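You operate a simulated robot arm through the tools that you are given. There is no shell and no other tool. Be economical: measure what you need, move in short steps, check, and stop when the job is done.

You are at the controls of a simulated two-armed robot. One attempt, no reset.

JOB
Touch electrode five off on the setting block, zero, and raise it the card's lift or one millimetre off.
Fine: stand the block under the electrode first and put it back last; hands out of the tank while the head moves; leave the hand box where it stands. Set down upright: setting block.

The check looks at the end state, three seconds after you hand in, the way a careful person would. Anything else that was tipped, shoved, dropped, spilled or broken makes it a failure.

ROBOT AND FRAMES
Two 6-joint arms with two-finger grippers on one trunk, on a base that drives. Base frame: it is fixed to the floor where the robot stands at the start and does not move with it; the origin is under the middle of the robot, x ahead of it, y to its left, z up. Units: mm, rad, N and s.
The left shoulder is at the start at [60, 143, 910], the right one opposite. With the tool pointing down near the work surface each hand reaches from about 280 to 700 mm from the robot's upright axis, wherever it stands, measured 20 degrees to its own side. Places, roughly: chuck three [800, -500, 1700]; down key of hand box three [400, 600, 1000]; job card on the near post [400, 600, 1300]; up key of hand box three [400, 600, 1000]; zero key of hand box three [400, 600, 900]. Payload 2.45 kg a hand.
Tool frame (each hand has its own): the origin (TCP) lies between the finger pads and is the grasp point; the fingertips stand 26 mm ahead of it; z points along the fingers, y is the line along which they close. The gripper opens to 96 mm. The gripper's body begins 69 mm behind the TCP.
Orientation is told as [roll, pitch, yaw] about the base's x, y, z axes, in that order, counted from this pose: with the fingers straight down and closing along the base's y, the tool's x points along the base's -x, its y along +y and its z along -z.

CONTROLS
- The arms move only by the tool drive_tool. It takes "left_deltas", "right_deltas" or both (then of equal length, played together; a hand with none holds still); each is a list of rows, each an object of numbers (a shift or turn left out is 0, a gripper value left out holds the last): "tx", "ty", "tz": the shift along the base's x, y, z in units of 20 mm (1.0 is 20 mm); "wx", "wy", "wz": the turn, a rotation vector about the base's x, y, z in units of 5 degrees (1.0 is 5 degrees). In form: [{"tx": .., "ty": .., "tz": .., "wx": .., "wy": .., "wz": ..}, ...]. A call has 1 to 8 rows; each row shifts and turns the commanded pose from where the row before left it. "left_claw" and "right_claw" are, for a hand that has rows, the opening, from 0 (shut) to 1 (fully open), set as the call begins (left out, the last holds). A call with a number of a shift or a turn outside -1 to 1 is refused whole. Each row takes 0.2 s and may step no farther than 50 mm and 0.15 rad from the row before; otherwise, or with a gripper value out of range, the whole call is refused. A pose out of reach is approached as far as the arm can. The call stops where the force on the tool passes 70 N (or 10 N more than at its start, if that is more) or the arm is blocked; 0.2 s more then pass. The fingers move at their own pace and stop on an object; they squeeze with about 24 N. The grip force told is the motor's: it shows also when the fingers shut on nothing. Time passes only in rows, and 0.2 s behind the last, so rows that do not move let the fingers close. The reply holds the time, the measured pose of the TCP, the force on the tool along the base axes, the opening and the grip force, in the units named above and with some noise, with the torque about the TCP (base axes, N m) and any sound that the robot's microphone picked up, and new pictures: "pictures" is both (left out), scene, wrist or none (wrist: the cameras of the hands that moved).
- Cameras (640 x 400 px; columns grow to the right, rows downward): "scene" is now at [143.4, 25, 1529.1]; the picture's right is [0.29, -0.96, -0.00], its down [-0.59, -0.18, -0.79] and it looks along [0.75, 0.23, -0.62] (base axes); focal length 248 px, centre (320, 200). "left" rides on the left gripper at [81, -3, -98] in its tool frame; the picture's right is [0.04, 1.00, 0.00], its down [-0.73, 0.03, -0.68] and it looks along [-0.68, 0.03, 0.73] (tool axes); focal length 256 px, centre (320, 200). "right" rides on the right gripper at [82, 3, -98] in its tool frame; the picture's right is [-0.04, 1.00, 0.00], its down [-0.73, -0.03, -0.68] and it looks along [-0.68, -0.03, 0.73] (tool axes); focal length 256 px, centre (320, 200).
- move_column(by): slides the trunk up (or, below 0, down) by that many mm; the arms and the scene camera ride with it, the base frame stays. It gives what a move gives, with no picture.
- steer(legs): drives the robot by 1 to 6 legs, each [ahead, turn to the left] in mm and rad, along the robot's own axes; the way and the turn of a leg run together, so that a leg with both is an arc; at most 1500 mm and 3.142 rad a leg. The arms and the cameras ride along, it lands a little off, and it stops where it bumps. It gives what a move gives, and a new picture of the scene camera.
- pan_tilt(pan, tilt): turns the head with the scene camera to pan (to the left, within 1.501 rad either way) and tilt (down, from -0.506 to 1.204), counted from straight ahead of the robot. It gives what a move gives, and a new picture of the scene camera.
- pixel_to_xyz(camera, pixels): there is no depth. For up to 12 entries [column, row, z] of the newest picture of that camera ("zoom" is the newest enlarged one), the place [x, y] in the base frame at which the ray of that pixel passes the height z, good to about 2 mm. The clock stands still meanwhile.
- inspect(camera, box): a new picture of the part [left, top, right, bottom] of that camera's present view, enlarged. The clock stands still meanwhile.
- job_done(): hands the job in; it is judged then, once.

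Go step by step. Measure first, check grasps and placings, and put right what went wrong. The budget is 80 turns and 260 pictures, counting those below and the enlarged ones. Unless the task says otherwise, let go and move clear before handing in.

The tools are called as name(argument=value, ...) on one line, values as JSON. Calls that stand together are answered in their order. drive_tool: Moves the arms, as the interface text tells. Its arguments: {"type":"object","properties":{"left_deltas":{"type":"array","items":{"type":"object","properties":{"tx":{"type":"number"},"ty":{"type":"number"},"tz":{"type":"number"},"wx":{"type":"number"},"wy":{"type":"number"},"wz":{"type":"number"}}}},"left_claw":{"type":"number"},"right_deltas":{"type":"array","items":{"type":"object","properties":{"tx":{"type":"number"},"ty":{"type":"number"},"tz":{"type":"number"},"wx":{"type":"number"},"wy":{"type":"number"},"wz":{"type":"number"}}}},"right_claw":{"type":"number"},"pictures":{"type":"string","enum":["both","scene","wrist","none"]}},"required":[]} The other tools are called the same way: move_column (by) slides the trunk up or down; steer (legs) drives the base; pan_tilt (pan, tilt) turns the head that bears the scene camera; pixel_to_xyz (camera, pixels) gives the place at which the rays of pixels pass given heights; inspect (camera, box) takes an enlarged picture of a part of a camera's view; job_done () hands the job in.

At the start:

```text
time_s: 0.0
left_eef_pos: [298.9, 322.3, 1304.7]
left_tool_rot: [-0.002, -0.004, 0.0]
left_wrist_force: [-0.1, 0.1, 0.3]
left_ft_torque: [0.04, 0.0, 0.01]
left_finger_gap: 96.0
left_finger_force: 0.0
right_eef_pos: [303.7, 9.0, 1280.3]
right_tool_rot: [0.0, 0.001, 0.001]
right_wrist_force: [0.6, -1.1, -0.1]
right_ft_torque: [-0.01, 0.05, -0.01]
right_finger_gap: 95.9
right_finger_force: 0.0
trunk travel left (down, up): [-535.0, 55.0]
robot x, y, heading: [0.4, -2.2, 0.003]
head pan, tilt: [0.295, 0.667]
```

scene: 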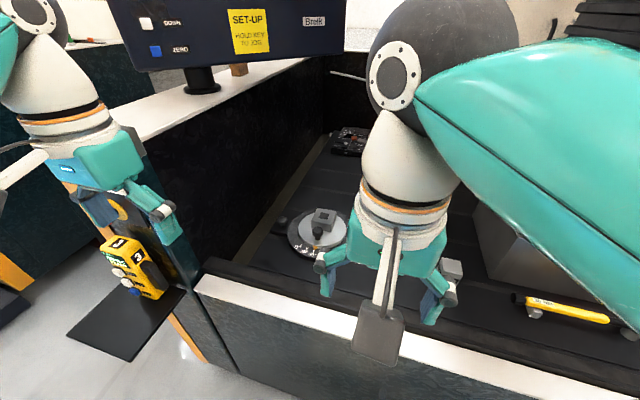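
right: 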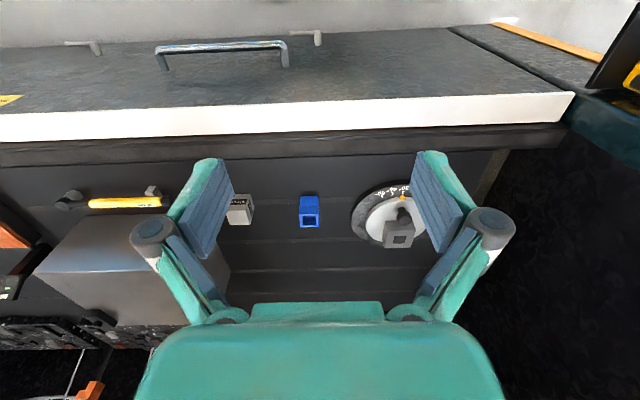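
left: 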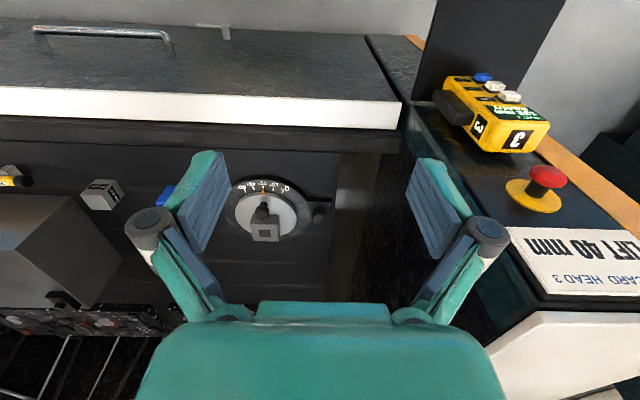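

The left wrist picture shows a job card "LIFT 40 mm / CARD HEAD 3" near (580,260), with the hand box around (500,110). I'll look around the workspace first.

inspect(camera="left", box=[400, 60, 640, 310])

inspect(camera="right", box=[180, 140, 500, 340])

inspect(camera="scene", box=[60, 180, 220, 330])

pan_tilt(pan=0.0, tilt=0.0)

```text
1.60 times, centred on (520, 185) of left
```

zoom: 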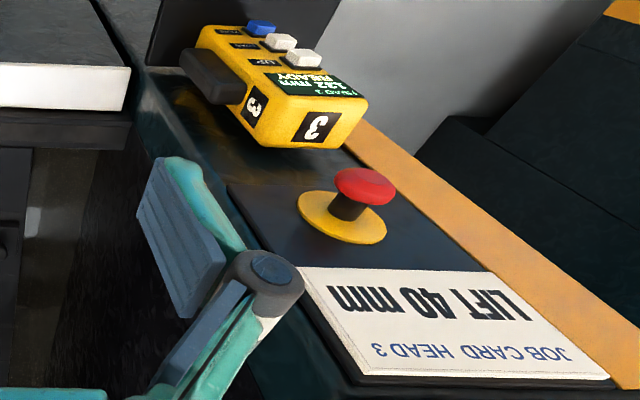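

```text
2.00 times, centred on (340, 240) of right
```

zoom: 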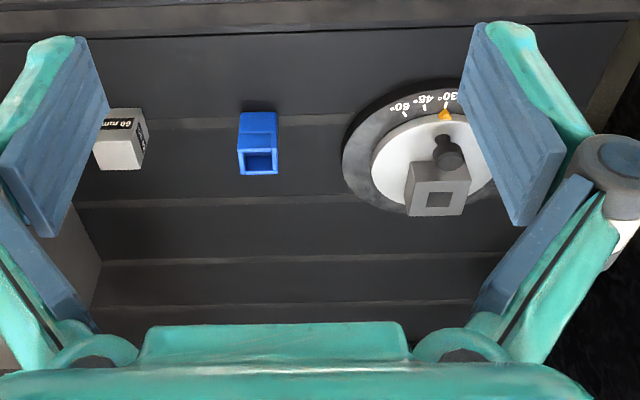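

```text
2.67 times, centred on (140, 255) of scene
```

zoom: 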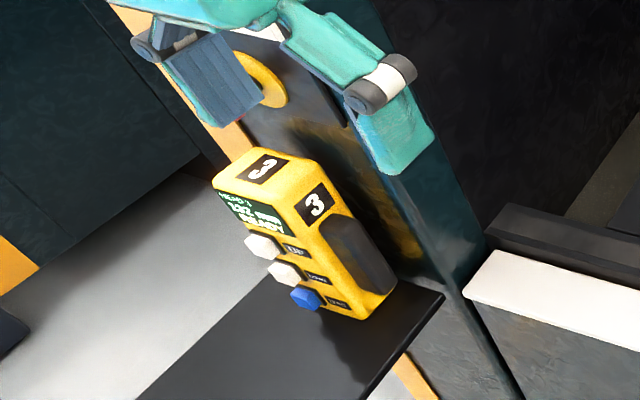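

```text
time_s: 1.0
left_eef_pos: [297.2, 321.2, 1304.8]
left_tool_rot: [-0.002, -0.003, -0.001]
left_wrist_force: [0.1, 0.2, 0.6]
left_ft_torque: [0.0, -0.02, 0.01]
left_finger_gap: 95.8
left_finger_force: 0.1
right_eef_pos: [303.6, 8.7, 1282.1]
right_tool_rot: [0.0, 0.001, 0.001]
right_wrist_force: [0.0, 0.2, 0.0]
right_ft_torque: [0.02, 0.02, 0.0]
right_finger_gap: 95.8
right_finger_force: 0.1
trunk travel left (down, up): [-535.0, 55.0]
robot x, y, heading: [-1.5, -1.5, 0.002]
head pan, tilt: [0.0, 0.0]
```

scene: 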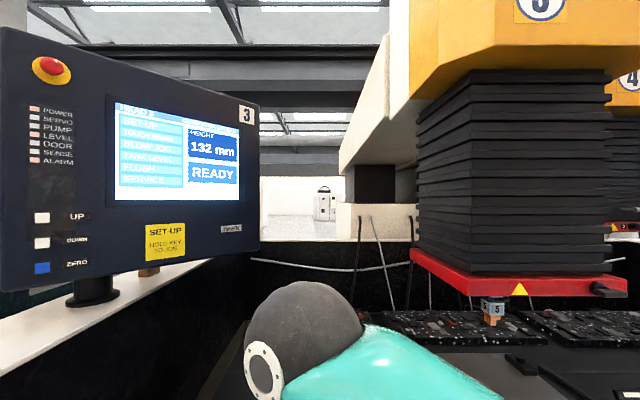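

The screen reads HEAD 3, height 132 mm, READY. Electrode "5" hangs at about (492,310). I'll zoom in on both.

inspect(camera="scene", box=[20, 50, 270, 300])

inspect(camera="scene", box=[400, 240, 640, 390])

pan_tilt(pan=-0.6, tilt=0.3)

```text
1.60 times, centred on (145, 175) of scene
```

zoom: 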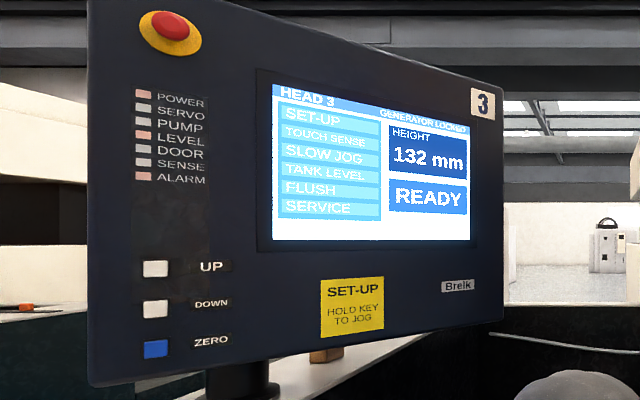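

```text
2.67 times, centred on (520, 315) of scene
```

zoom: 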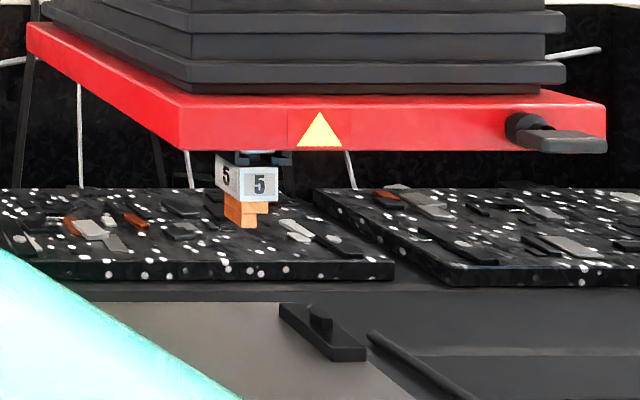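

```text
time_s: 2.0
left_eef_pos: [298.2, 321.6, 1305.9]
left_tool_rot: [-0.001, -0.004, 0.0]
left_wrist_force: [-0.2, -0.9, -0.9]
left_ft_torque: [0.05, -0.02, 0.0]
left_finger_gap: 96.2
left_finger_force: 0.1
right_eef_pos: [303.0, 10.4, 1281.0]
right_tool_rot: [-0.001, 0.0, 0.001]
right_wrist_force: [-0.5, 0.4, 0.0]
right_ft_torque: [0.03, 0.03, -0.01]
right_finger_gap: 96.0
right_finger_force: 0.0
trunk travel left (down, up): [-535.0, 55.0]
robot x, y, heading: [1.6, 2.1, -0.001]
head pan, tilt: [-0.6, 0.3]
```

scene: 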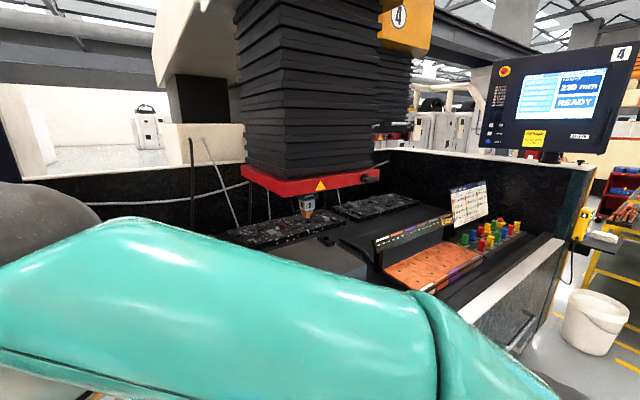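

The electrode hangs from the red plate, with stones behind it. I'll use parallax between the wrist cameras to measure the block and tank heights, and look down at the tank.

pixel_to_xyz(camera="right", pixels=[[398, 240, 900], [398, 240, 1000], [309, 222, 900], [309, 222, 1000], [240, 213, 900], [240, 213, 1000], [300, 130, 1000], [300, 130, 1100]])

pixel_to_xyz(camera="left", pixels=[[264, 234, 900], [264, 234, 1000], [100, 200, 900], [100, 200, 1000], [482, 75, 900], [482, 75, 1000], [509, 96, 900], [509, 96, 1000], [200, 120, 1000], [200, 120, 1100]])

inspect(camera="left", box=[60, 150, 340, 325])

pan_tilt(pan=-0.5, tilt=1.0)

```text
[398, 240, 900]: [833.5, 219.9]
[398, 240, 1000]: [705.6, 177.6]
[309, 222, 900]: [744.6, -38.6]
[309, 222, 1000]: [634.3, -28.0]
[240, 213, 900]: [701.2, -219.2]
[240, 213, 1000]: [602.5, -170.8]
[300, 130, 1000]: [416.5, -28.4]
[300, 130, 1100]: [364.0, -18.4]
```

```text
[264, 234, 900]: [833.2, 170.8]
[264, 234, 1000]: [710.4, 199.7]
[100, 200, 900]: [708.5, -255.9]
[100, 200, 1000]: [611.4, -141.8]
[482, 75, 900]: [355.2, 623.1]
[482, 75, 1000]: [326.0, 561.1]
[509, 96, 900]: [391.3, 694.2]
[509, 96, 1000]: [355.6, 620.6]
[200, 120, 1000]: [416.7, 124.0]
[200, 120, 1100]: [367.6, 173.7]
```

```text
2.29 times, centred on (200, 238) of left
```

zoom: 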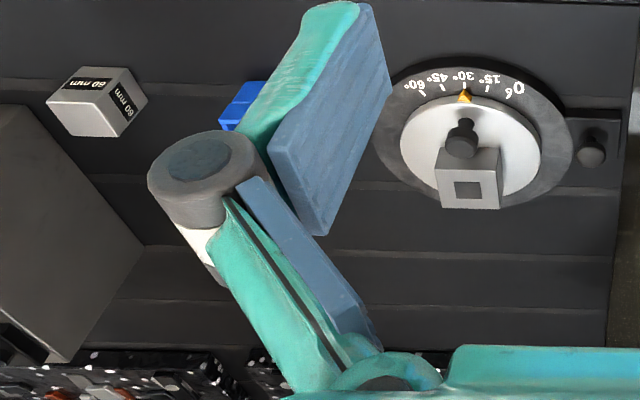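

```text
time_s: 3.1
left_eef_pos: [297.8, 322.7, 1305.9]
left_tool_rot: [-0.002, -0.003, -0.001]
left_wrist_force: [1.0, -1.3, -0.4]
left_ft_torque: [0.01, 0.0, 0.0]
left_finger_gap: 96.0
left_finger_force: 0.1
right_eef_pos: [304.6, 9.1, 1280.1]
right_tool_rot: [0.0, 0.0, 0.001]
right_wrist_force: [-0.8, -0.2, 0.2]
right_ft_torque: [-0.01, 0.01, 0.03]
right_finger_gap: 96.0
right_finger_force: 0.1
trunk travel left (down, up): [-535.0, 55.0]
robot x, y, heading: [1.6, 0.4, -0.0]
head pan, tilt: [-0.499, 1.0]
```

scene: 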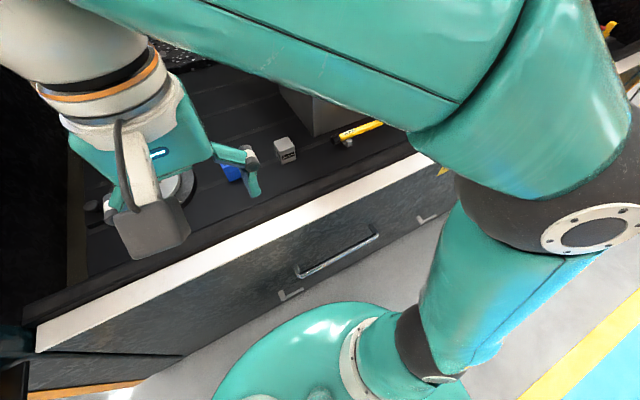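

Triangulating gives the disc block's top at about [745,190,970] and the "60 mm" block at about [650,-192,955]. Next I'll triangulate the electrode by looking at it from two trunk heights.

pan_tilt(pan=-0.5, tilt=0.4)

inspect(camera="scene", box=[180, 140, 420, 290])

```text
time_s: 4.1
left_eef_pos: [297.6, 320.9, 1304.8]
left_tool_rot: [-0.001, -0.004, -0.001]
left_wrist_force: [-0.3, 0.8, -0.8]
left_ft_torque: [0.0, 0.02, 0.02]
left_finger_gap: 96.0
left_finger_force: 0.1
right_eef_pos: [303.6, 8.9, 1280.6]
right_tool_rot: [0.0, 0.001, 0.0]
right_wrist_force: [-0.6, 0.4, -0.4]
right_ft_torque: [0.0, 0.01, -0.03]
right_finger_gap: 95.8
right_finger_force: 0.1
trunk travel left (down, up): [-535.0, 55.0]
robot x, y, heading: [-0.5, 1.7, 0.0]
head pan, tilt: [-0.499, 0.4]
```

scene: 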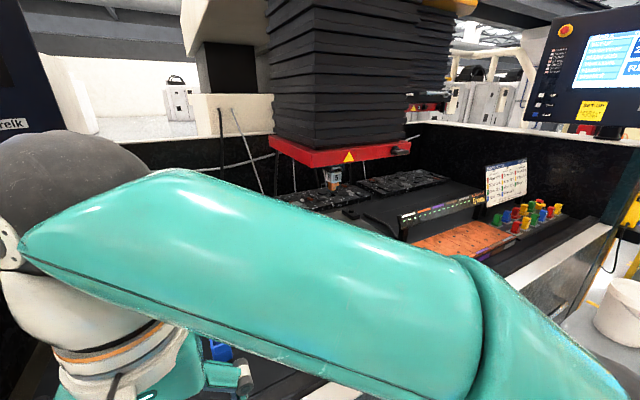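

```text
2.67 times, centred on (300, 215) of scene
```

zoom: 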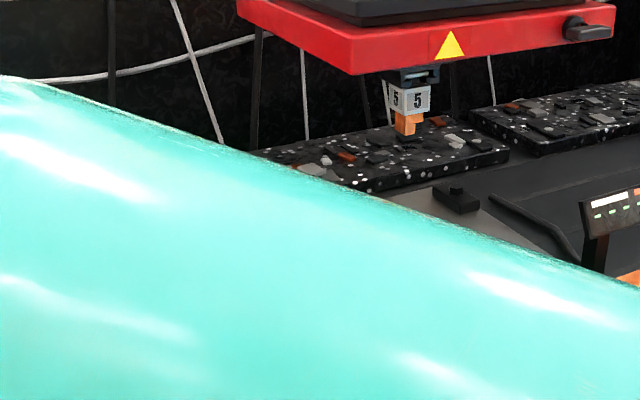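

The electrode tip is at zoom (404,134). I'll take its ray, then lower the trunk 150 mm for the second ray.

pixel_to_xyz(camera="zoom", pixels=[[404, 134, 1000], [404, 134, 1200], [404, 134, 1100], [455, 200, 920], [455, 200, 1000]])

move_column(by=-150)

inspect(camera="scene", box=[180, 90, 420, 240])

```text
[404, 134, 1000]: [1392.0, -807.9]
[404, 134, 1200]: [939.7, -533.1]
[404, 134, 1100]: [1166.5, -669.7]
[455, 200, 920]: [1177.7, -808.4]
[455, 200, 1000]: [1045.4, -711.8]
```

```text
time_s: 5.9
left_eef_pos: [296.5, 323.1, 1155.2]
left_tool_rot: [-0.002, -0.004, 0.0]
left_wrist_force: [1.1, -0.3, 0.2]
left_ft_torque: [0.0, -0.01, 0.03]
left_finger_gap: 95.9
left_finger_force: 0.0
right_eef_pos: [303.7, 9.0, 1129.9]
right_tool_rot: [0.0, 0.001, 0.001]
right_wrist_force: [-0.3, -0.5, 0.8]
right_ft_torque: [0.0, -0.02, 0.01]
right_finger_gap: 96.1
right_finger_force: 0.0
trunk travel left (down, up): [-385.0, 205.0]
robot x, y, heading: [-0.7, -0.6, -0.001]
head pan, tilt: [-0.499, 0.4]
```

```text
2.67 times, centred on (300, 165) of scene
```

zoom: 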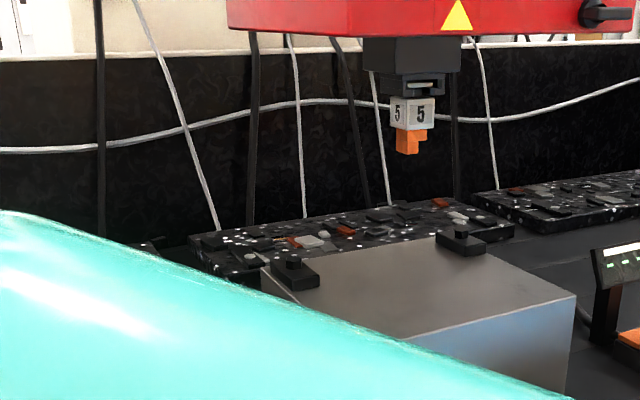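

The tip is now at zoom (404,153). A large clamped grey workpiece sits beneath it.

pixel_to_xyz(camera="zoom", pixels=[[404, 153, 1000], [404, 153, 1200], [404, 153, 1100], [265, 258, 1000], [265, 258, 1100], [575, 295, 1000], [575, 295, 1100], [415, 330, 1000], [415, 330, 1100], [290, 270, 1100], [458, 245, 1100]])

```text
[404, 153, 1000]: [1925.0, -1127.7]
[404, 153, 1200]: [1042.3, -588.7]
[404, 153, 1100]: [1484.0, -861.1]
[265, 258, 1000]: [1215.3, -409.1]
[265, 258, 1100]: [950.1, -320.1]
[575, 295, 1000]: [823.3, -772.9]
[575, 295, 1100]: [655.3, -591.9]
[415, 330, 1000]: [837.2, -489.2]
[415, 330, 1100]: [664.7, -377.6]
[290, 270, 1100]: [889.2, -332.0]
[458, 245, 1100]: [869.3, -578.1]
```

The electrode tip comes out at about [831,-464,1248], hanging above the clamped workpiece, whose top is near z≈1116. I'll take wrist pictures from this lower trunk height to triangulate the rim, blocks and hand box.

drive_tool(left_deltas=[{"tx": 0}], right_deltas=[{"tx": 0}], pictures="wrist")

inspect(camera="left", box=[420, 40, 640, 200])

inspect(camera="right", box=[100, 120, 340, 280])

```text
time_s: 6.3
left_eef_pos: [297.6, 323.0, 1155.7]
left_tool_rot: [0.0, -0.003, 0.0]
left_wrist_force: [-0.1, -1.0, 0.6]
left_ft_torque: [-0.02, 0.01, 0.0]
left_finger_gap: 96.2
left_finger_force: 0.0
right_eef_pos: [302.3, 8.6, 1130.9]
right_tool_rot: [0.0, 0.001, 0.0]
right_wrist_force: [0.6, 0.7, 0.8]
right_ft_torque: [0.0, -0.03, 0.0]
right_finger_gap: 96.0
right_finger_force: 0.1
trunk travel left (down, up): [-385.0, 205.0]
robot x, y, heading: [-0.7, -0.4, -0.002]
head pan, tilt: [-0.499, 0.4]
```

right: 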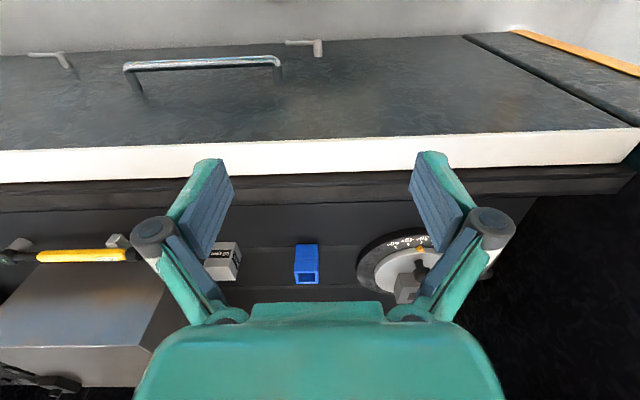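
left: 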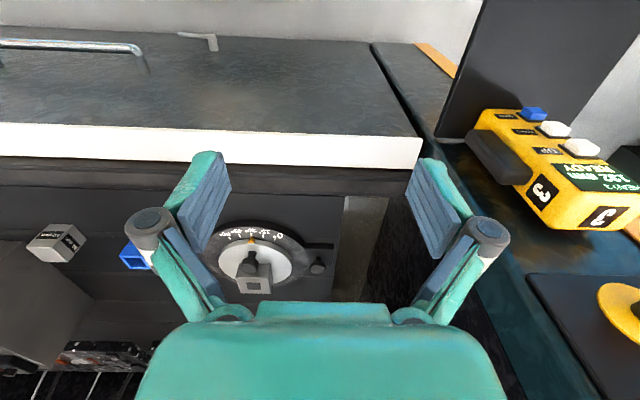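

```text
2.50 times, centred on (530, 120) of left
```

zoom: 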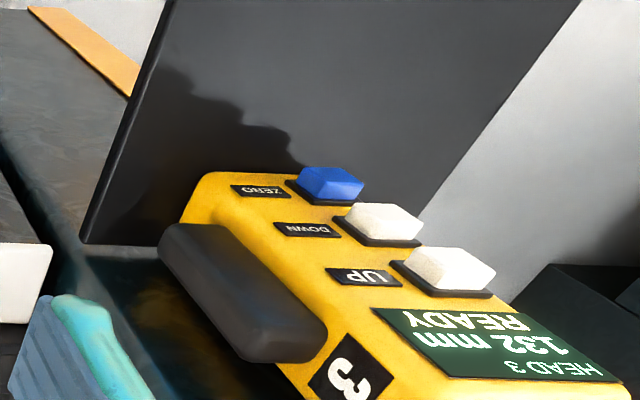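

```text
2.50 times, centred on (220, 200) of right
```

zoom: 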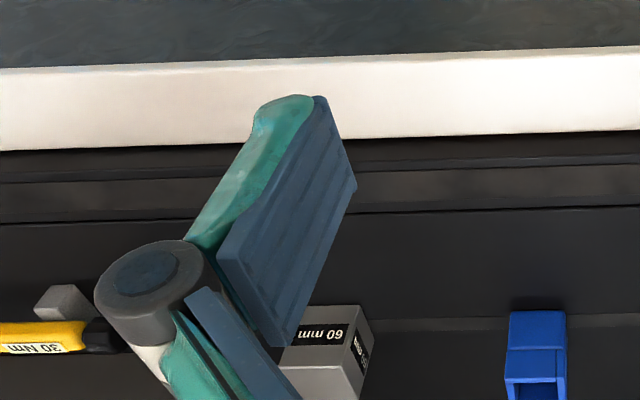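

Triangulating across trunk heights, the rim is a lowered door at z≈830, x≈450–531. The blue block's top is at z≈964, so the table is open at the front. I'll check the robot base's clearance to the door before driving.

pan_tilt(pan=-0.9, tilt=1.0)

pan_tilt(pan=-1.5, tilt=0.6)

```text
time_s: 7.3
left_eef_pos: [297.8, 321.6, 1154.9]
left_tool_rot: [-0.001, -0.003, -0.001]
left_wrist_force: [0.5, 0.2, -0.1]
left_ft_torque: [-0.01, -0.03, 0.01]
left_finger_gap: 95.9
left_finger_force: 0.0
right_eef_pos: [303.2, 9.1, 1130.9]
right_tool_rot: [0.001, 0.0, 0.0]
right_wrist_force: [-0.3, -0.4, -0.6]
right_ft_torque: [0.0, 0.01, -0.01]
right_finger_gap: 96.2
right_finger_force: 0.2
trunk travel left (down, up): [-385.0, 205.0]
robot x, y, heading: [1.3, 3.1, -0.001]
head pan, tilt: [-0.901, 1.0]
```

scene: 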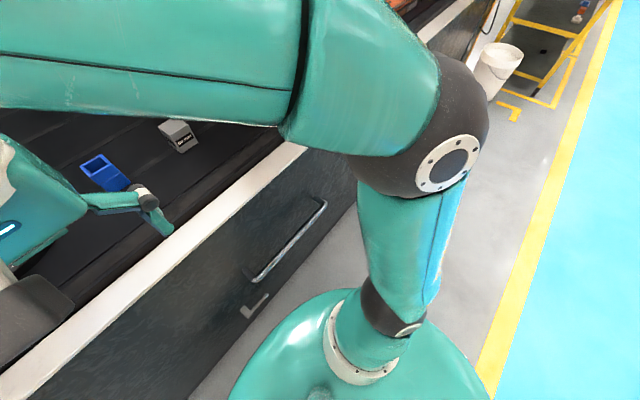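

```text
time_s: 8.3
left_eef_pos: [297.7, 322.9, 1154.8]
left_tool_rot: [-0.002, -0.005, 0.001]
left_wrist_force: [0.1, 1.2, 0.0]
left_ft_torque: [0.0, -0.01, 0.0]
left_finger_gap: 95.9
left_finger_force: 0.0
right_eef_pos: [303.3, 9.5, 1131.2]
right_tool_rot: [0.0, -0.001, 0.0]
right_wrist_force: [0.7, -0.3, -0.3]
right_ft_torque: [0.02, 0.0, 0.01]
right_finger_gap: 96.1
right_finger_force: 0.0
trunk travel left (down, up): [-385.0, 205.0]
robot x, y, heading: [-0.4, 1.6, -0.004]
head pan, tilt: [-1.499, 0.6]
```

scene: 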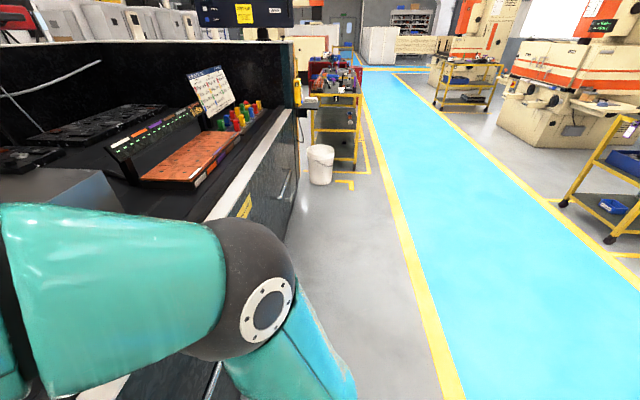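

The aisle to the right is clear and only the robot's own arm is nearby. I'll shift the station to about (100,-240), keeping heading 0.

steer(legs=[[0, -1.18], [260, 0], [0, 1.18]])

pan_tilt(pan=0.0, tilt=0.6)

```text
time_s: 12.4
left_eef_pos: [410.6, -177.1, 1154.7]
left_tool_rot: [-0.003, -0.007, -1.208]
left_wrist_force: [-0.4, 0.0, -0.7]
left_ft_torque: [0.03, 0.03, 0.07]
left_finger_gap: 96.0
left_finger_force: 0.1
right_eef_pos: [120.2, -294.5, 1131.6]
right_tool_rot: [0.0, 0.001, -1.203]
right_wrist_force: [0.2, 0.2, 0.2]
right_ft_torque: [0.01, 0.02, -0.01]
right_finger_gap: 95.9
right_finger_force: 0.0
trunk travel left (down, up): [-385.0, 205.0]
robot x, y, heading: [34.6, -1.5, -1.217]
head pan, tilt: [-1.499, 0.6]
stopped in leg 2: the robot was blocked; the commanded pose is now the measured one
```

scene: 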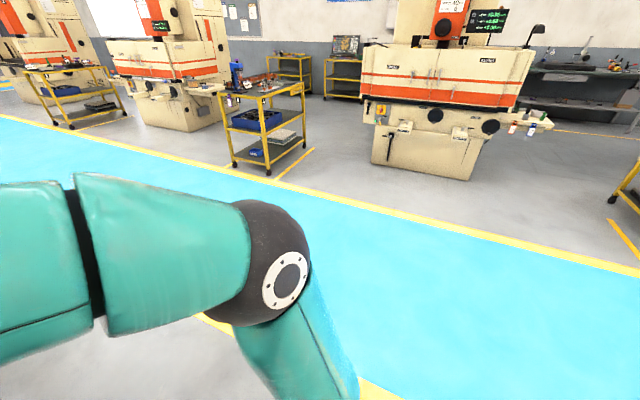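

```text
time_s: 14.0
left_eef_pos: [411.0, -176.8, 1155.3]
left_tool_rot: [-0.002, -0.006, -1.209]
left_wrist_force: [-0.1, -0.4, 0.1]
left_ft_torque: [0.02, 0.01, 0.01]
left_finger_gap: 95.8
left_finger_force: 0.0
right_eef_pos: [119.7, -293.0, 1131.1]
right_tool_rot: [0.001, -0.001, -1.205]
right_wrist_force: [0.0, -0.7, 0.4]
right_ft_torque: [-0.01, 0.01, -0.01]
right_finger_gap: 95.9
right_finger_force: 0.0
trunk travel left (down, up): [-385.0, 205.0]
robot x, y, heading: [32.4, -1.2, -1.217]
head pan, tilt: [0.0, 0.6]
```

scene: 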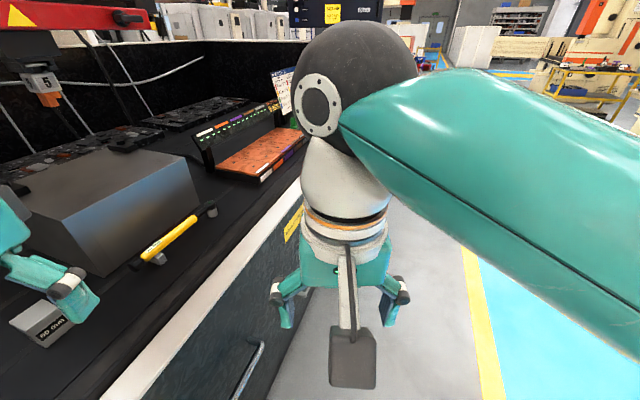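

The base bumped after about 34 mm; the door or handle is close on the left side. I'll back off, run parallel to the tank, then turn to face it.

steer(legs=[[-130, 0], [0, -0.36], [380, 0], [0, 1.577]])

```text
time_s: 21.8
left_eef_pos: [362.8, -85.4, 1155.1]
left_tool_rot: [-0.004, -0.007, -0.335]
left_wrist_force: [0.4, -0.1, 0.3]
left_ft_torque: [0.0, 0.01, -0.03]
left_finger_gap: 95.9
left_finger_force: 0.0
right_eef_pos: [264.8, -380.4, 1132.4]
right_tool_rot: [0.002, 0.0, -0.331]
right_wrist_force: [0.5, -0.6, 0.4]
right_ft_torque: [0.02, 0.02, 0.0]
right_finger_gap: 96.0
right_finger_force: 0.0
trunk travel left (down, up): [-385.0, 205.0]
robot x, y, heading: [-25.0, -294.7, -0.342]
head pan, tilt: [0.0, 0.6]
stopped in leg 4: the robot was blocked; the commanded pose is now the measured one
```

scene: 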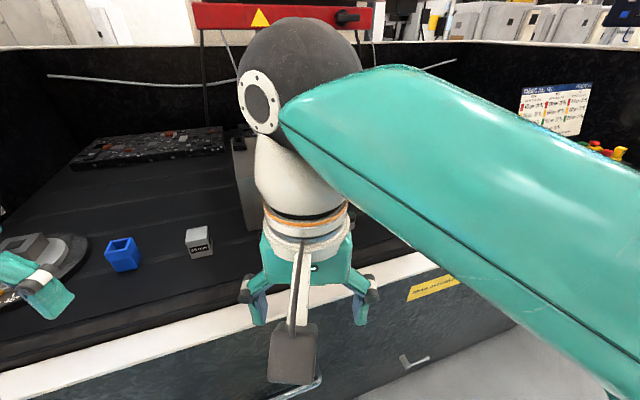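

The turn was blocked at heading -0.34, probably a corner on the door handle. I'll back off, square up, then creep forward.

steer(legs=[[-90, 0], [0, 0.342]])

pan_tilt(pan=-0.3, tilt=1.15)

pan_tilt(pan=0.5, tilt=1.0)

```text
time_s: 24.0
left_eef_pos: [183.4, 62.8, 1155.8]
left_tool_rot: [-0.004, -0.007, 0.006]
left_wrist_force: [-0.9, -0.7, 0.3]
left_ft_torque: [0.01, -0.03, 0.01]
left_finger_gap: 96.1
left_finger_force: 0.0
right_eef_pos: [191.4, -249.8, 1133.9]
right_tool_rot: [0.002, -0.001, 0.01]
right_wrist_force: [-0.3, -0.2, -0.8]
right_ft_torque: [-0.03, -0.01, 0.0]
right_finger_gap: 96.2
right_finger_force: 0.0
trunk travel left (down, up): [-385.0, 205.0]
robot x, y, heading: [-112.9, -268.6, 0.005]
head pan, tilt: [0.0, 0.6]
```

scene: 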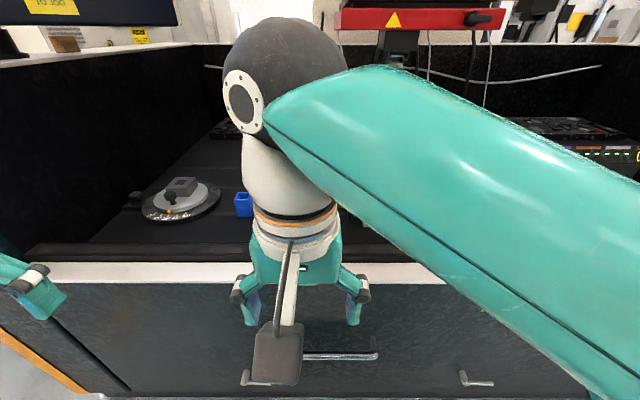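

```text
time_s: 25.0
left_eef_pos: [184.5, 63.0, 1155.9]
left_tool_rot: [-0.004, -0.007, 0.006]
left_wrist_force: [-0.8, -1.3, -0.3]
left_ft_torque: [0.02, 0.01, -0.01]
left_finger_gap: 95.7
left_finger_force: 0.0
right_eef_pos: [191.4, -250.0, 1133.1]
right_tool_rot: [0.002, -0.001, 0.009]
right_wrist_force: [-0.3, 0.0, 0.5]
right_ft_torque: [-0.01, 0.02, -0.02]
right_finger_gap: 96.1
right_finger_force: 0.0
trunk travel left (down, up): [-385.0, 205.0]
robot x, y, heading: [-112.9, -268.9, 0.002]
head pan, tilt: [-0.3, 1.15]
```

scene: 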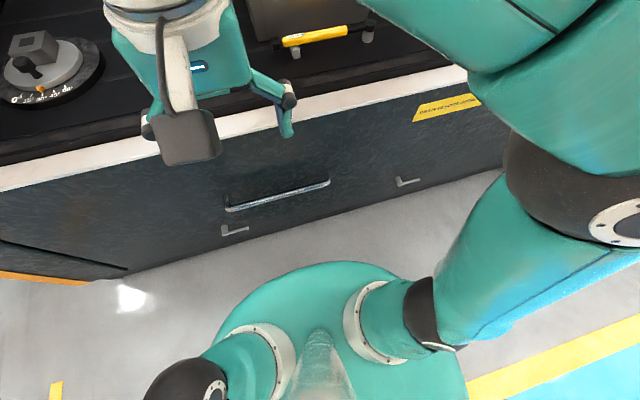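

```text
time_s: 26.1
left_eef_pos: [183.5, 62.9, 1155.6]
left_tool_rot: [-0.004, -0.008, 0.005]
left_wrist_force: [-0.4, 0.4, -0.3]
left_ft_torque: [0.02, 0.0, 0.01]
left_finger_gap: 96.0
left_finger_force: 0.0
right_eef_pos: [191.1, -251.0, 1134.8]
right_tool_rot: [0.002, -0.002, 0.007]
right_wrist_force: [0.3, -0.5, -0.2]
right_ft_torque: [0.01, -0.01, 0.02]
right_finger_gap: 96.0
right_finger_force: 0.1
trunk travel left (down, up): [-385.0, 205.0]
robot x, y, heading: [-114.5, -269.0, 0.006]
head pan, tilt: [0.499, 1.0]
```

scene: 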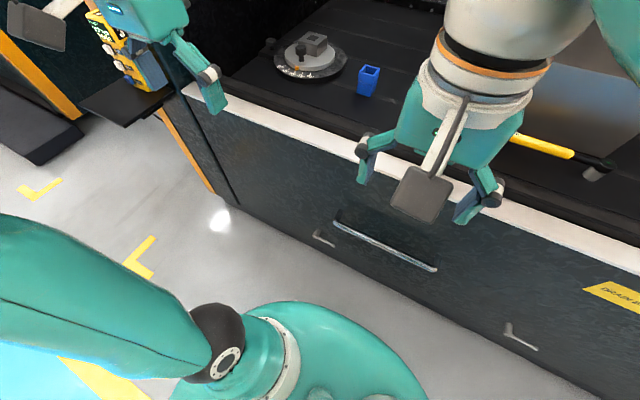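

Squared up with a clear gap to the door and handle. I'll creep forward.

steer(legs=[[200, 0]])

```text
time_s: 27.7
left_eef_pos: [383.5, 61.9, 1155.8]
left_tool_rot: [-0.003, -0.003, 0.002]
left_wrist_force: [0.5, -0.4, 0.9]
left_ft_torque: [0.0, 0.04, 0.02]
left_finger_gap: 96.3
left_finger_force: 0.1
right_eef_pos: [389.5, -249.3, 1133.6]
right_tool_rot: [0.0, 0.001, 0.004]
right_wrist_force: [0.6, 0.1, -0.3]
right_ft_torque: [0.03, 0.02, 0.0]
right_finger_gap: 95.8
right_finger_force: 0.1
trunk travel left (down, up): [-385.0, 205.0]
robot x, y, heading: [83.4, -269.4, -0.002]
head pan, tilt: [0.499, 1.0]
```

scene: 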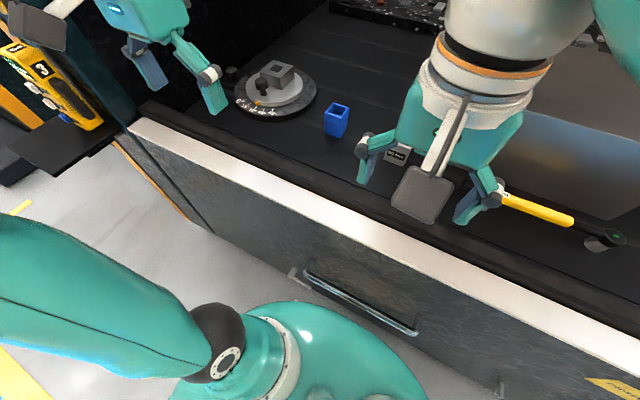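

Reached x=83 freely. The electrode is then about 770 mm out, so I'll try a bit more and get a wrist view of the block.

steer(legs=[[35, 0]])

drive_tool(right_deltas=[{"tx": 1}, {"tx": 1}, {"tx": 1}, {"tz": 0.5}], pictures="wrist")

inspect(camera="right", box=[220, 120, 460, 270])

```text
time_s: 28.6
left_eef_pos: [420.4, 61.4, 1154.9]
left_tool_rot: [0.0, -0.003, 0.003]
left_wrist_force: [0.7, -0.1, -0.4]
left_ft_torque: [0.01, 0.09, -0.01]
left_finger_gap: 96.1
left_finger_force: 0.1
right_eef_pos: [426.1, -250.7, 1131.8]
right_tool_rot: [0.002, 0.002, 0.005]
right_wrist_force: [0.3, 0.8, -0.4]
right_ft_torque: [0.01, 0.05, -0.02]
right_finger_gap: 96.3
right_finger_force: 0.1
trunk travel left (down, up): [-385.0, 205.0]
robot x, y, heading: [119.1, -271.0, 0.005]
head pan, tilt: [0.499, 1.0]
```

scene: 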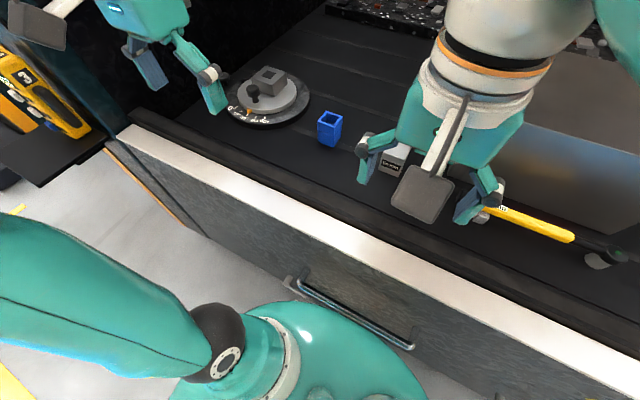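

```text
time_s: 29.6
left_eef_pos: [416.7, 61.0, 1157.4]
left_tool_rot: [-0.002, -0.007, 0.004]
left_wrist_force: [-0.3, -0.2, 0.2]
left_ft_torque: [-0.04, -0.01, -0.01]
left_finger_gap: 95.8
left_finger_force: 0.1
right_eef_pos: [484.5, -252.7, 1143.3]
right_tool_rot: [0.001, -0.001, 0.003]
right_wrist_force: [0.5, 0.2, 0.6]
right_ft_torque: [0.01, -0.01, 0.01]
right_finger_gap: 96.1
right_finger_force: 0.0
trunk travel left (down, up): [-385.0, 205.0]
robot x, y, heading: [117.9, -269.9, -0.003]
head pan, tilt: [0.499, 1.0]
```

right: 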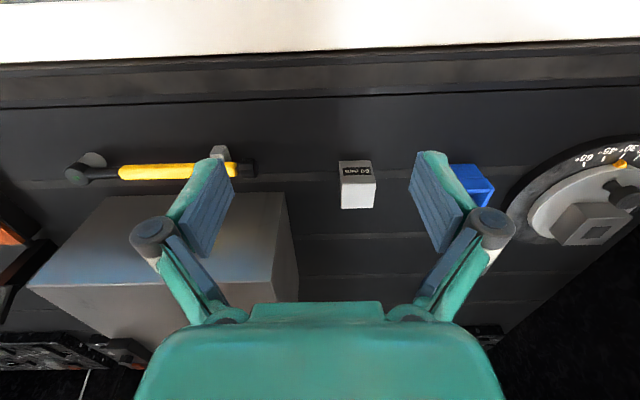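

```text
2.67 times, centred on (340, 195) of right
```

zoom: 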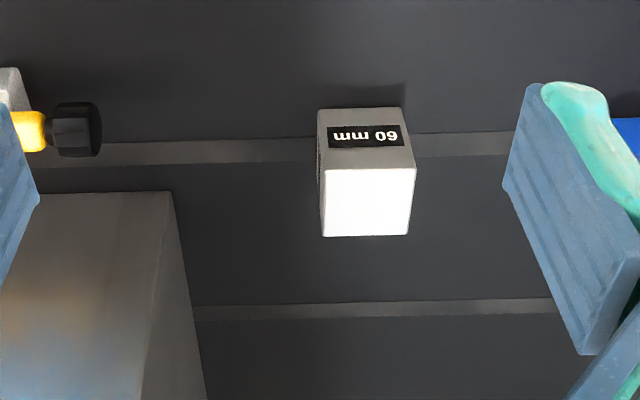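

The "60 mm" setting block is in clear view at (357,185). I'll take rays at its corners.

pixel_to_xyz(camera="zoom", pixels=[[318, 110, 900], [318, 110, 920], [403, 108, 900], [403, 108, 920], [322, 170, 960], [322, 170, 980], [415, 167, 960], [415, 167, 980], [408, 235, 960], [408, 235, 980], [323, 237, 960], [323, 237, 980]])

pixel_to_xyz(camera="right", pixels=[[280, 193, 1100], [280, 193, 1120], [298, 306, 1100], [298, 306, 1120], [95, 200, 1100], [95, 200, 1120], [200, 284, 1120], [30, 287, 1120]])

```text
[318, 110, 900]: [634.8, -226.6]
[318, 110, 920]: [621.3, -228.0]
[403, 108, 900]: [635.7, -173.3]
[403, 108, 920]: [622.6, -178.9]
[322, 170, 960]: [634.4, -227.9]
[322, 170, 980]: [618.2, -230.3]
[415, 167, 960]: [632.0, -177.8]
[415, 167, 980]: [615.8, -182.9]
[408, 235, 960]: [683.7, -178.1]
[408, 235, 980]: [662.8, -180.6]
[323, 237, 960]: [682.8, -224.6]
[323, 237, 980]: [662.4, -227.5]
```

```text
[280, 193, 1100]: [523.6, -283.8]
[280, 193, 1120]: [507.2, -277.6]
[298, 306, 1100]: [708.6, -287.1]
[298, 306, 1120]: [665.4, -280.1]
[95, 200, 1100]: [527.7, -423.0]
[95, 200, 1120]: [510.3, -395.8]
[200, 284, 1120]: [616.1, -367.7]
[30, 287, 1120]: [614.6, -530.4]
```

Bottom and top rays of the block's front face agree: table z=900, block 50×50×60 at x 633–683, y -228…-178. Next I'll measure the workpiece properly.

inspect(camera="right", box=[0, 140, 330, 400])

pan_tilt(pan=-0.35, tilt=0.5)

```text
1.54 times, centred on (165, 270) of right
```

zoom: 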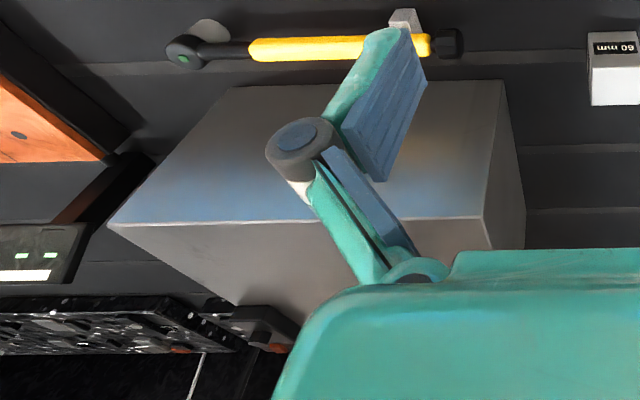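

```text
time_s: 30.8
left_eef_pos: [417.0, 62.9, 1156.3]
left_tool_rot: [-0.001, -0.007, 0.002]
left_wrist_force: [0.6, 0.7, 0.7]
left_ft_torque: [-0.02, 0.04, -0.02]
left_finger_gap: 96.0
left_finger_force: 0.1
right_eef_pos: [485.2, -251.6, 1142.1]
right_tool_rot: [0.001, -0.001, 0.004]
right_wrist_force: [-0.3, -0.1, 0.8]
right_ft_torque: [0.03, 0.0, -0.02]
right_finger_gap: 96.1
right_finger_force: 0.1
trunk travel left (down, up): [-385.0, 205.0]
robot x, y, heading: [117.8, -270.9, -0.007]
head pan, tilt: [-0.351, 0.499]
```

scene: 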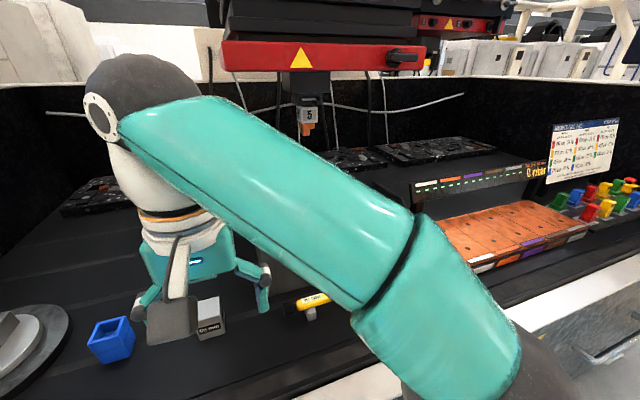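

pixel_to_xyz(camera="right", pixels=[[284, 192, 900], [107, 195, 900], [270, 281, 980], [270, 281, 1020], [270, 281, 1060], [27, 286, 980], [27, 286, 1020], [27, 286, 1060], [298, 301, 900]])

drive_tool(right_deltas=[{"ty": -1}, {"ty": -1}, {"ty": -1}, {"ty": -1}, {"tz": 1}, {"tz": 1}, {"tz": 1}], pictures="both")

```text
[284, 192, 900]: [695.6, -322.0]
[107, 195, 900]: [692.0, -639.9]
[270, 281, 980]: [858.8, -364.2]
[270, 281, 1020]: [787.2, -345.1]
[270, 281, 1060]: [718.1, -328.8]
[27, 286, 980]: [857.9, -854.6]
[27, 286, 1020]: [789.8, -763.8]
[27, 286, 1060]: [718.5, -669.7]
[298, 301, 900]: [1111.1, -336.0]
```

```text
time_s: 32.4
left_eef_pos: [417.0, 61.7, 1157.7]
left_tool_rot: [-0.001, -0.005, 0.002]
left_wrist_force: [0.0, -0.5, -0.3]
left_ft_torque: [-0.05, -0.01, -0.02]
left_finger_gap: 96.0
left_finger_force: 0.1
right_eef_pos: [474.6, -332.6, 1161.8]
right_tool_rot: [0.003, -0.003, 0.005]
right_wrist_force: [0.4, 0.6, -0.4]
right_ft_torque: [0.03, -0.01, 0.02]
right_finger_gap: 96.2
right_finger_force: 0.0
right hand out of reach, approached as far as the arm can: row 5, 6, 7
trunk travel left (down, up): [-385.0, 205.0]
robot x, y, heading: [116.5, -272.2, -0.007]
head pan, tilt: [-0.351, 0.499]
```

scene: 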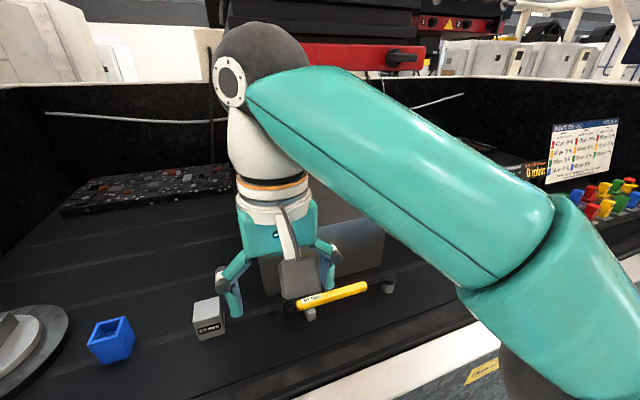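
right: 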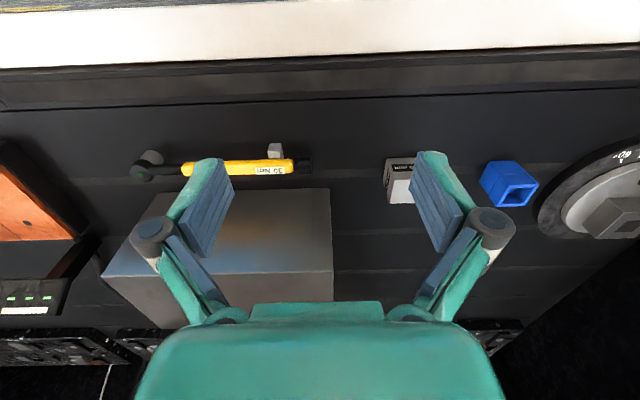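

The workpiece front is at x≈694, spanning y -324…-640 with its top at z≈1073. I'll raise the trunk for better reach, tilt the right tool 45°, bring it back toward the block, and re-measure the electrode from here.

move_column(by=100)

drive_tool(right_deltas=[{"tx": -0.5, "ty": 1, "wy": -1}, {"tx": -0.5, "ty": 1, "wy": -1}, {"tx": -0.5, "ty": 1, "wy": -1}, {"tx": -0.5, "ty": 1, "wy": -1}, {"ty": 1, "wy": -1}, {"ty": 1, "wy": -1}, {"ty": 0.5, "wy": -1}, {"wy": -1}], pictures="both")

```text
time_s: 33.7
left_eef_pos: [418.2, 61.5, 1256.3]
left_tool_rot: [-0.002, -0.006, 0.001]
left_wrist_force: [0.3, 0.1, -0.5]
left_ft_torque: [0.02, -0.03, 0.02]
left_finger_gap: 96.1
left_finger_force: 0.0
right_eef_pos: [472.5, -332.8, 1261.6]
right_tool_rot: [0.003, -0.003, 0.003]
right_wrist_force: [-0.9, -0.2, 0.7]
right_ft_torque: [0.0, 0.0, -0.01]
right_finger_gap: 96.1
right_finger_force: 0.1
trunk travel left (down, up): [-485.0, 105.0]
robot x, y, heading: [118.6, -268.3, 0.0]
head pan, tilt: [-0.351, 0.499]
```

```text
time_s: 35.5
left_eef_pos: [417.2, 62.7, 1257.0]
left_tool_rot: [-0.003, -0.004, 0.002]
left_wrist_force: [0.4, 0.2, -0.5]
left_ft_torque: [0.0, 0.02, 0.03]
left_finger_gap: 96.0
left_finger_force: 0.2
right_eef_pos: [436.4, -203.7, 1264.4]
right_tool_rot: [0.006, -0.702, -0.001]
right_wrist_force: [0.4, -0.2, 0.2]
right_ft_torque: [-0.01, -0.01, 0.0]
right_finger_gap: 95.9
right_finger_force: 0.1
trunk travel left (down, up): [-485.0, 105.0]
robot x, y, heading: [118.9, -273.9, -0.003]
head pan, tilt: [-0.351, 0.499]
```

scene: 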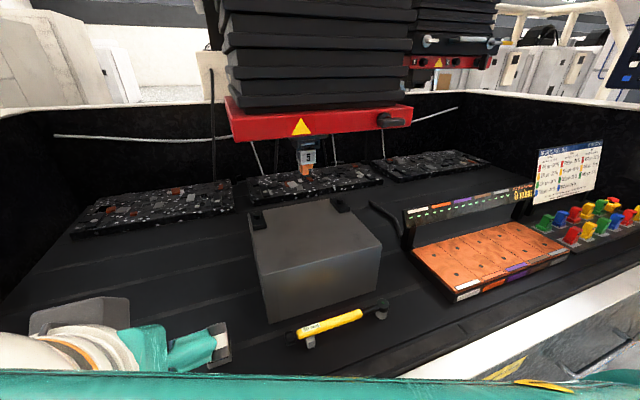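
right: 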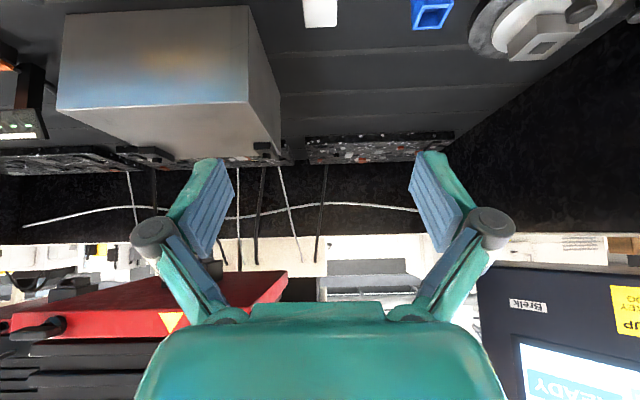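

Clear view now: the tip is near (307,174) and the workpiece at (250–380,205–320). I'll zoom in and measure.

inspect(camera="scene", box=[230, 120, 390, 220])

pixel_to_xyz(camera="scene", pixels=[[262, 272, 1070], [381, 246, 1070], [345, 207, 1070], [250, 215, 1070], [268, 322, 900], [376, 290, 900]])

pixel_to_xyz(camera="zoom", pixels=[[305, 216, 1100], [305, 216, 1200], [305, 216, 1250]])

move_column(by=100)

inspect(camera="scene", box=[230, 140, 390, 240])

```text
4.00 times, centred on (310, 170) of scene
```

zoom: 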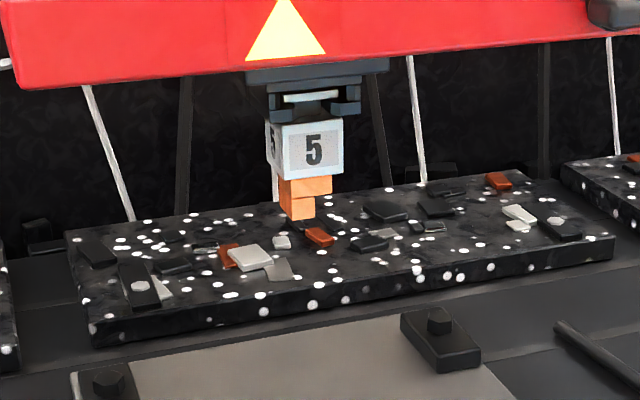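

```text
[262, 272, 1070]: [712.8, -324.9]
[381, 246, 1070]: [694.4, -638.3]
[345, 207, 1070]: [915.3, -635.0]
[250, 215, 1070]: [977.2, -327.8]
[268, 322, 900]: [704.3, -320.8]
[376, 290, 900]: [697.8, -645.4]
```

```text
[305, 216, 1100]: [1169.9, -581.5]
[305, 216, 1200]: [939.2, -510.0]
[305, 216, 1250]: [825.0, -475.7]
```

```text
time_s: 36.8
left_eef_pos: [418.5, 62.1, 1356.4]
left_tool_rot: [-0.002, -0.004, 0.002]
left_wrist_force: [-0.7, 0.2, -0.3]
left_ft_torque: [0.01, 0.02, 0.02]
left_finger_gap: 96.5
left_finger_force: 0.1
right_eef_pos: [435.3, -204.5, 1362.3]
right_tool_rot: [0.001, -0.7, 0.001]
right_wrist_force: [0.2, -0.9, -0.4]
right_ft_torque: [-0.01, -0.03, 0.03]
right_finger_gap: 96.2
right_finger_force: 0.1
trunk travel left (down, up): [-585.0, 5.0]
robot x, y, heading: [114.2, -270.2, 0.002]
head pan, tilt: [-0.351, 0.499]
```

```text
4.00 times, centred on (310, 190) of scene
```

zoom: 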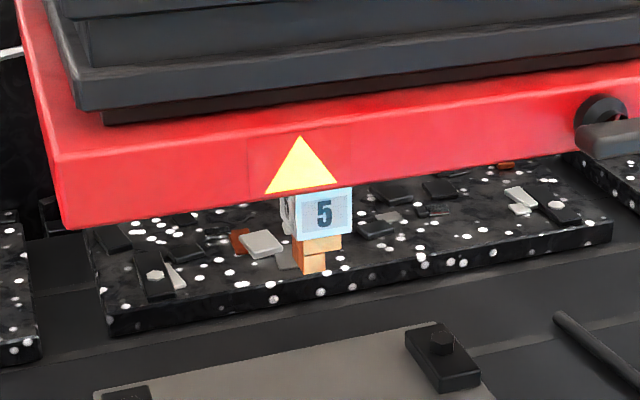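

pixel_to_xyz(camera="zoom", pixels=[[310, 272, 1100], [310, 272, 1200], [310, 272, 1250], [125, 395, 1090], [442, 370, 1090], [325, 272, 1250], [296, 272, 1250]])

inspect(camera="right", box=[0, 140, 320, 340])

```text
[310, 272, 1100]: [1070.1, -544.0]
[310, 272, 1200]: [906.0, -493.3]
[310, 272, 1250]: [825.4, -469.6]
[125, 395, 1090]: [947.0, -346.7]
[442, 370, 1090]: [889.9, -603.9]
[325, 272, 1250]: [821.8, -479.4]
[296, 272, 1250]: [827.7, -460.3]
```

```text
2.00 times, centred on (160, 240) of right
```

zoom: 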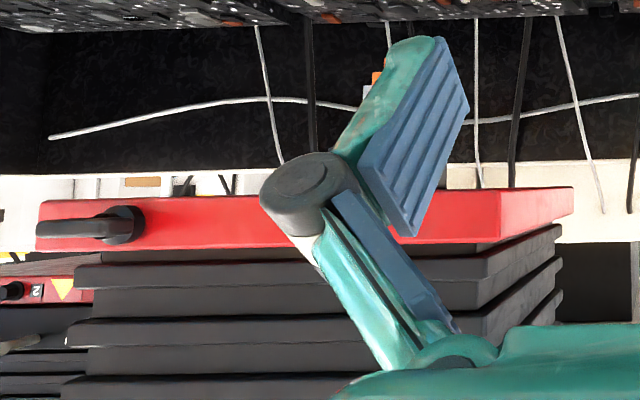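

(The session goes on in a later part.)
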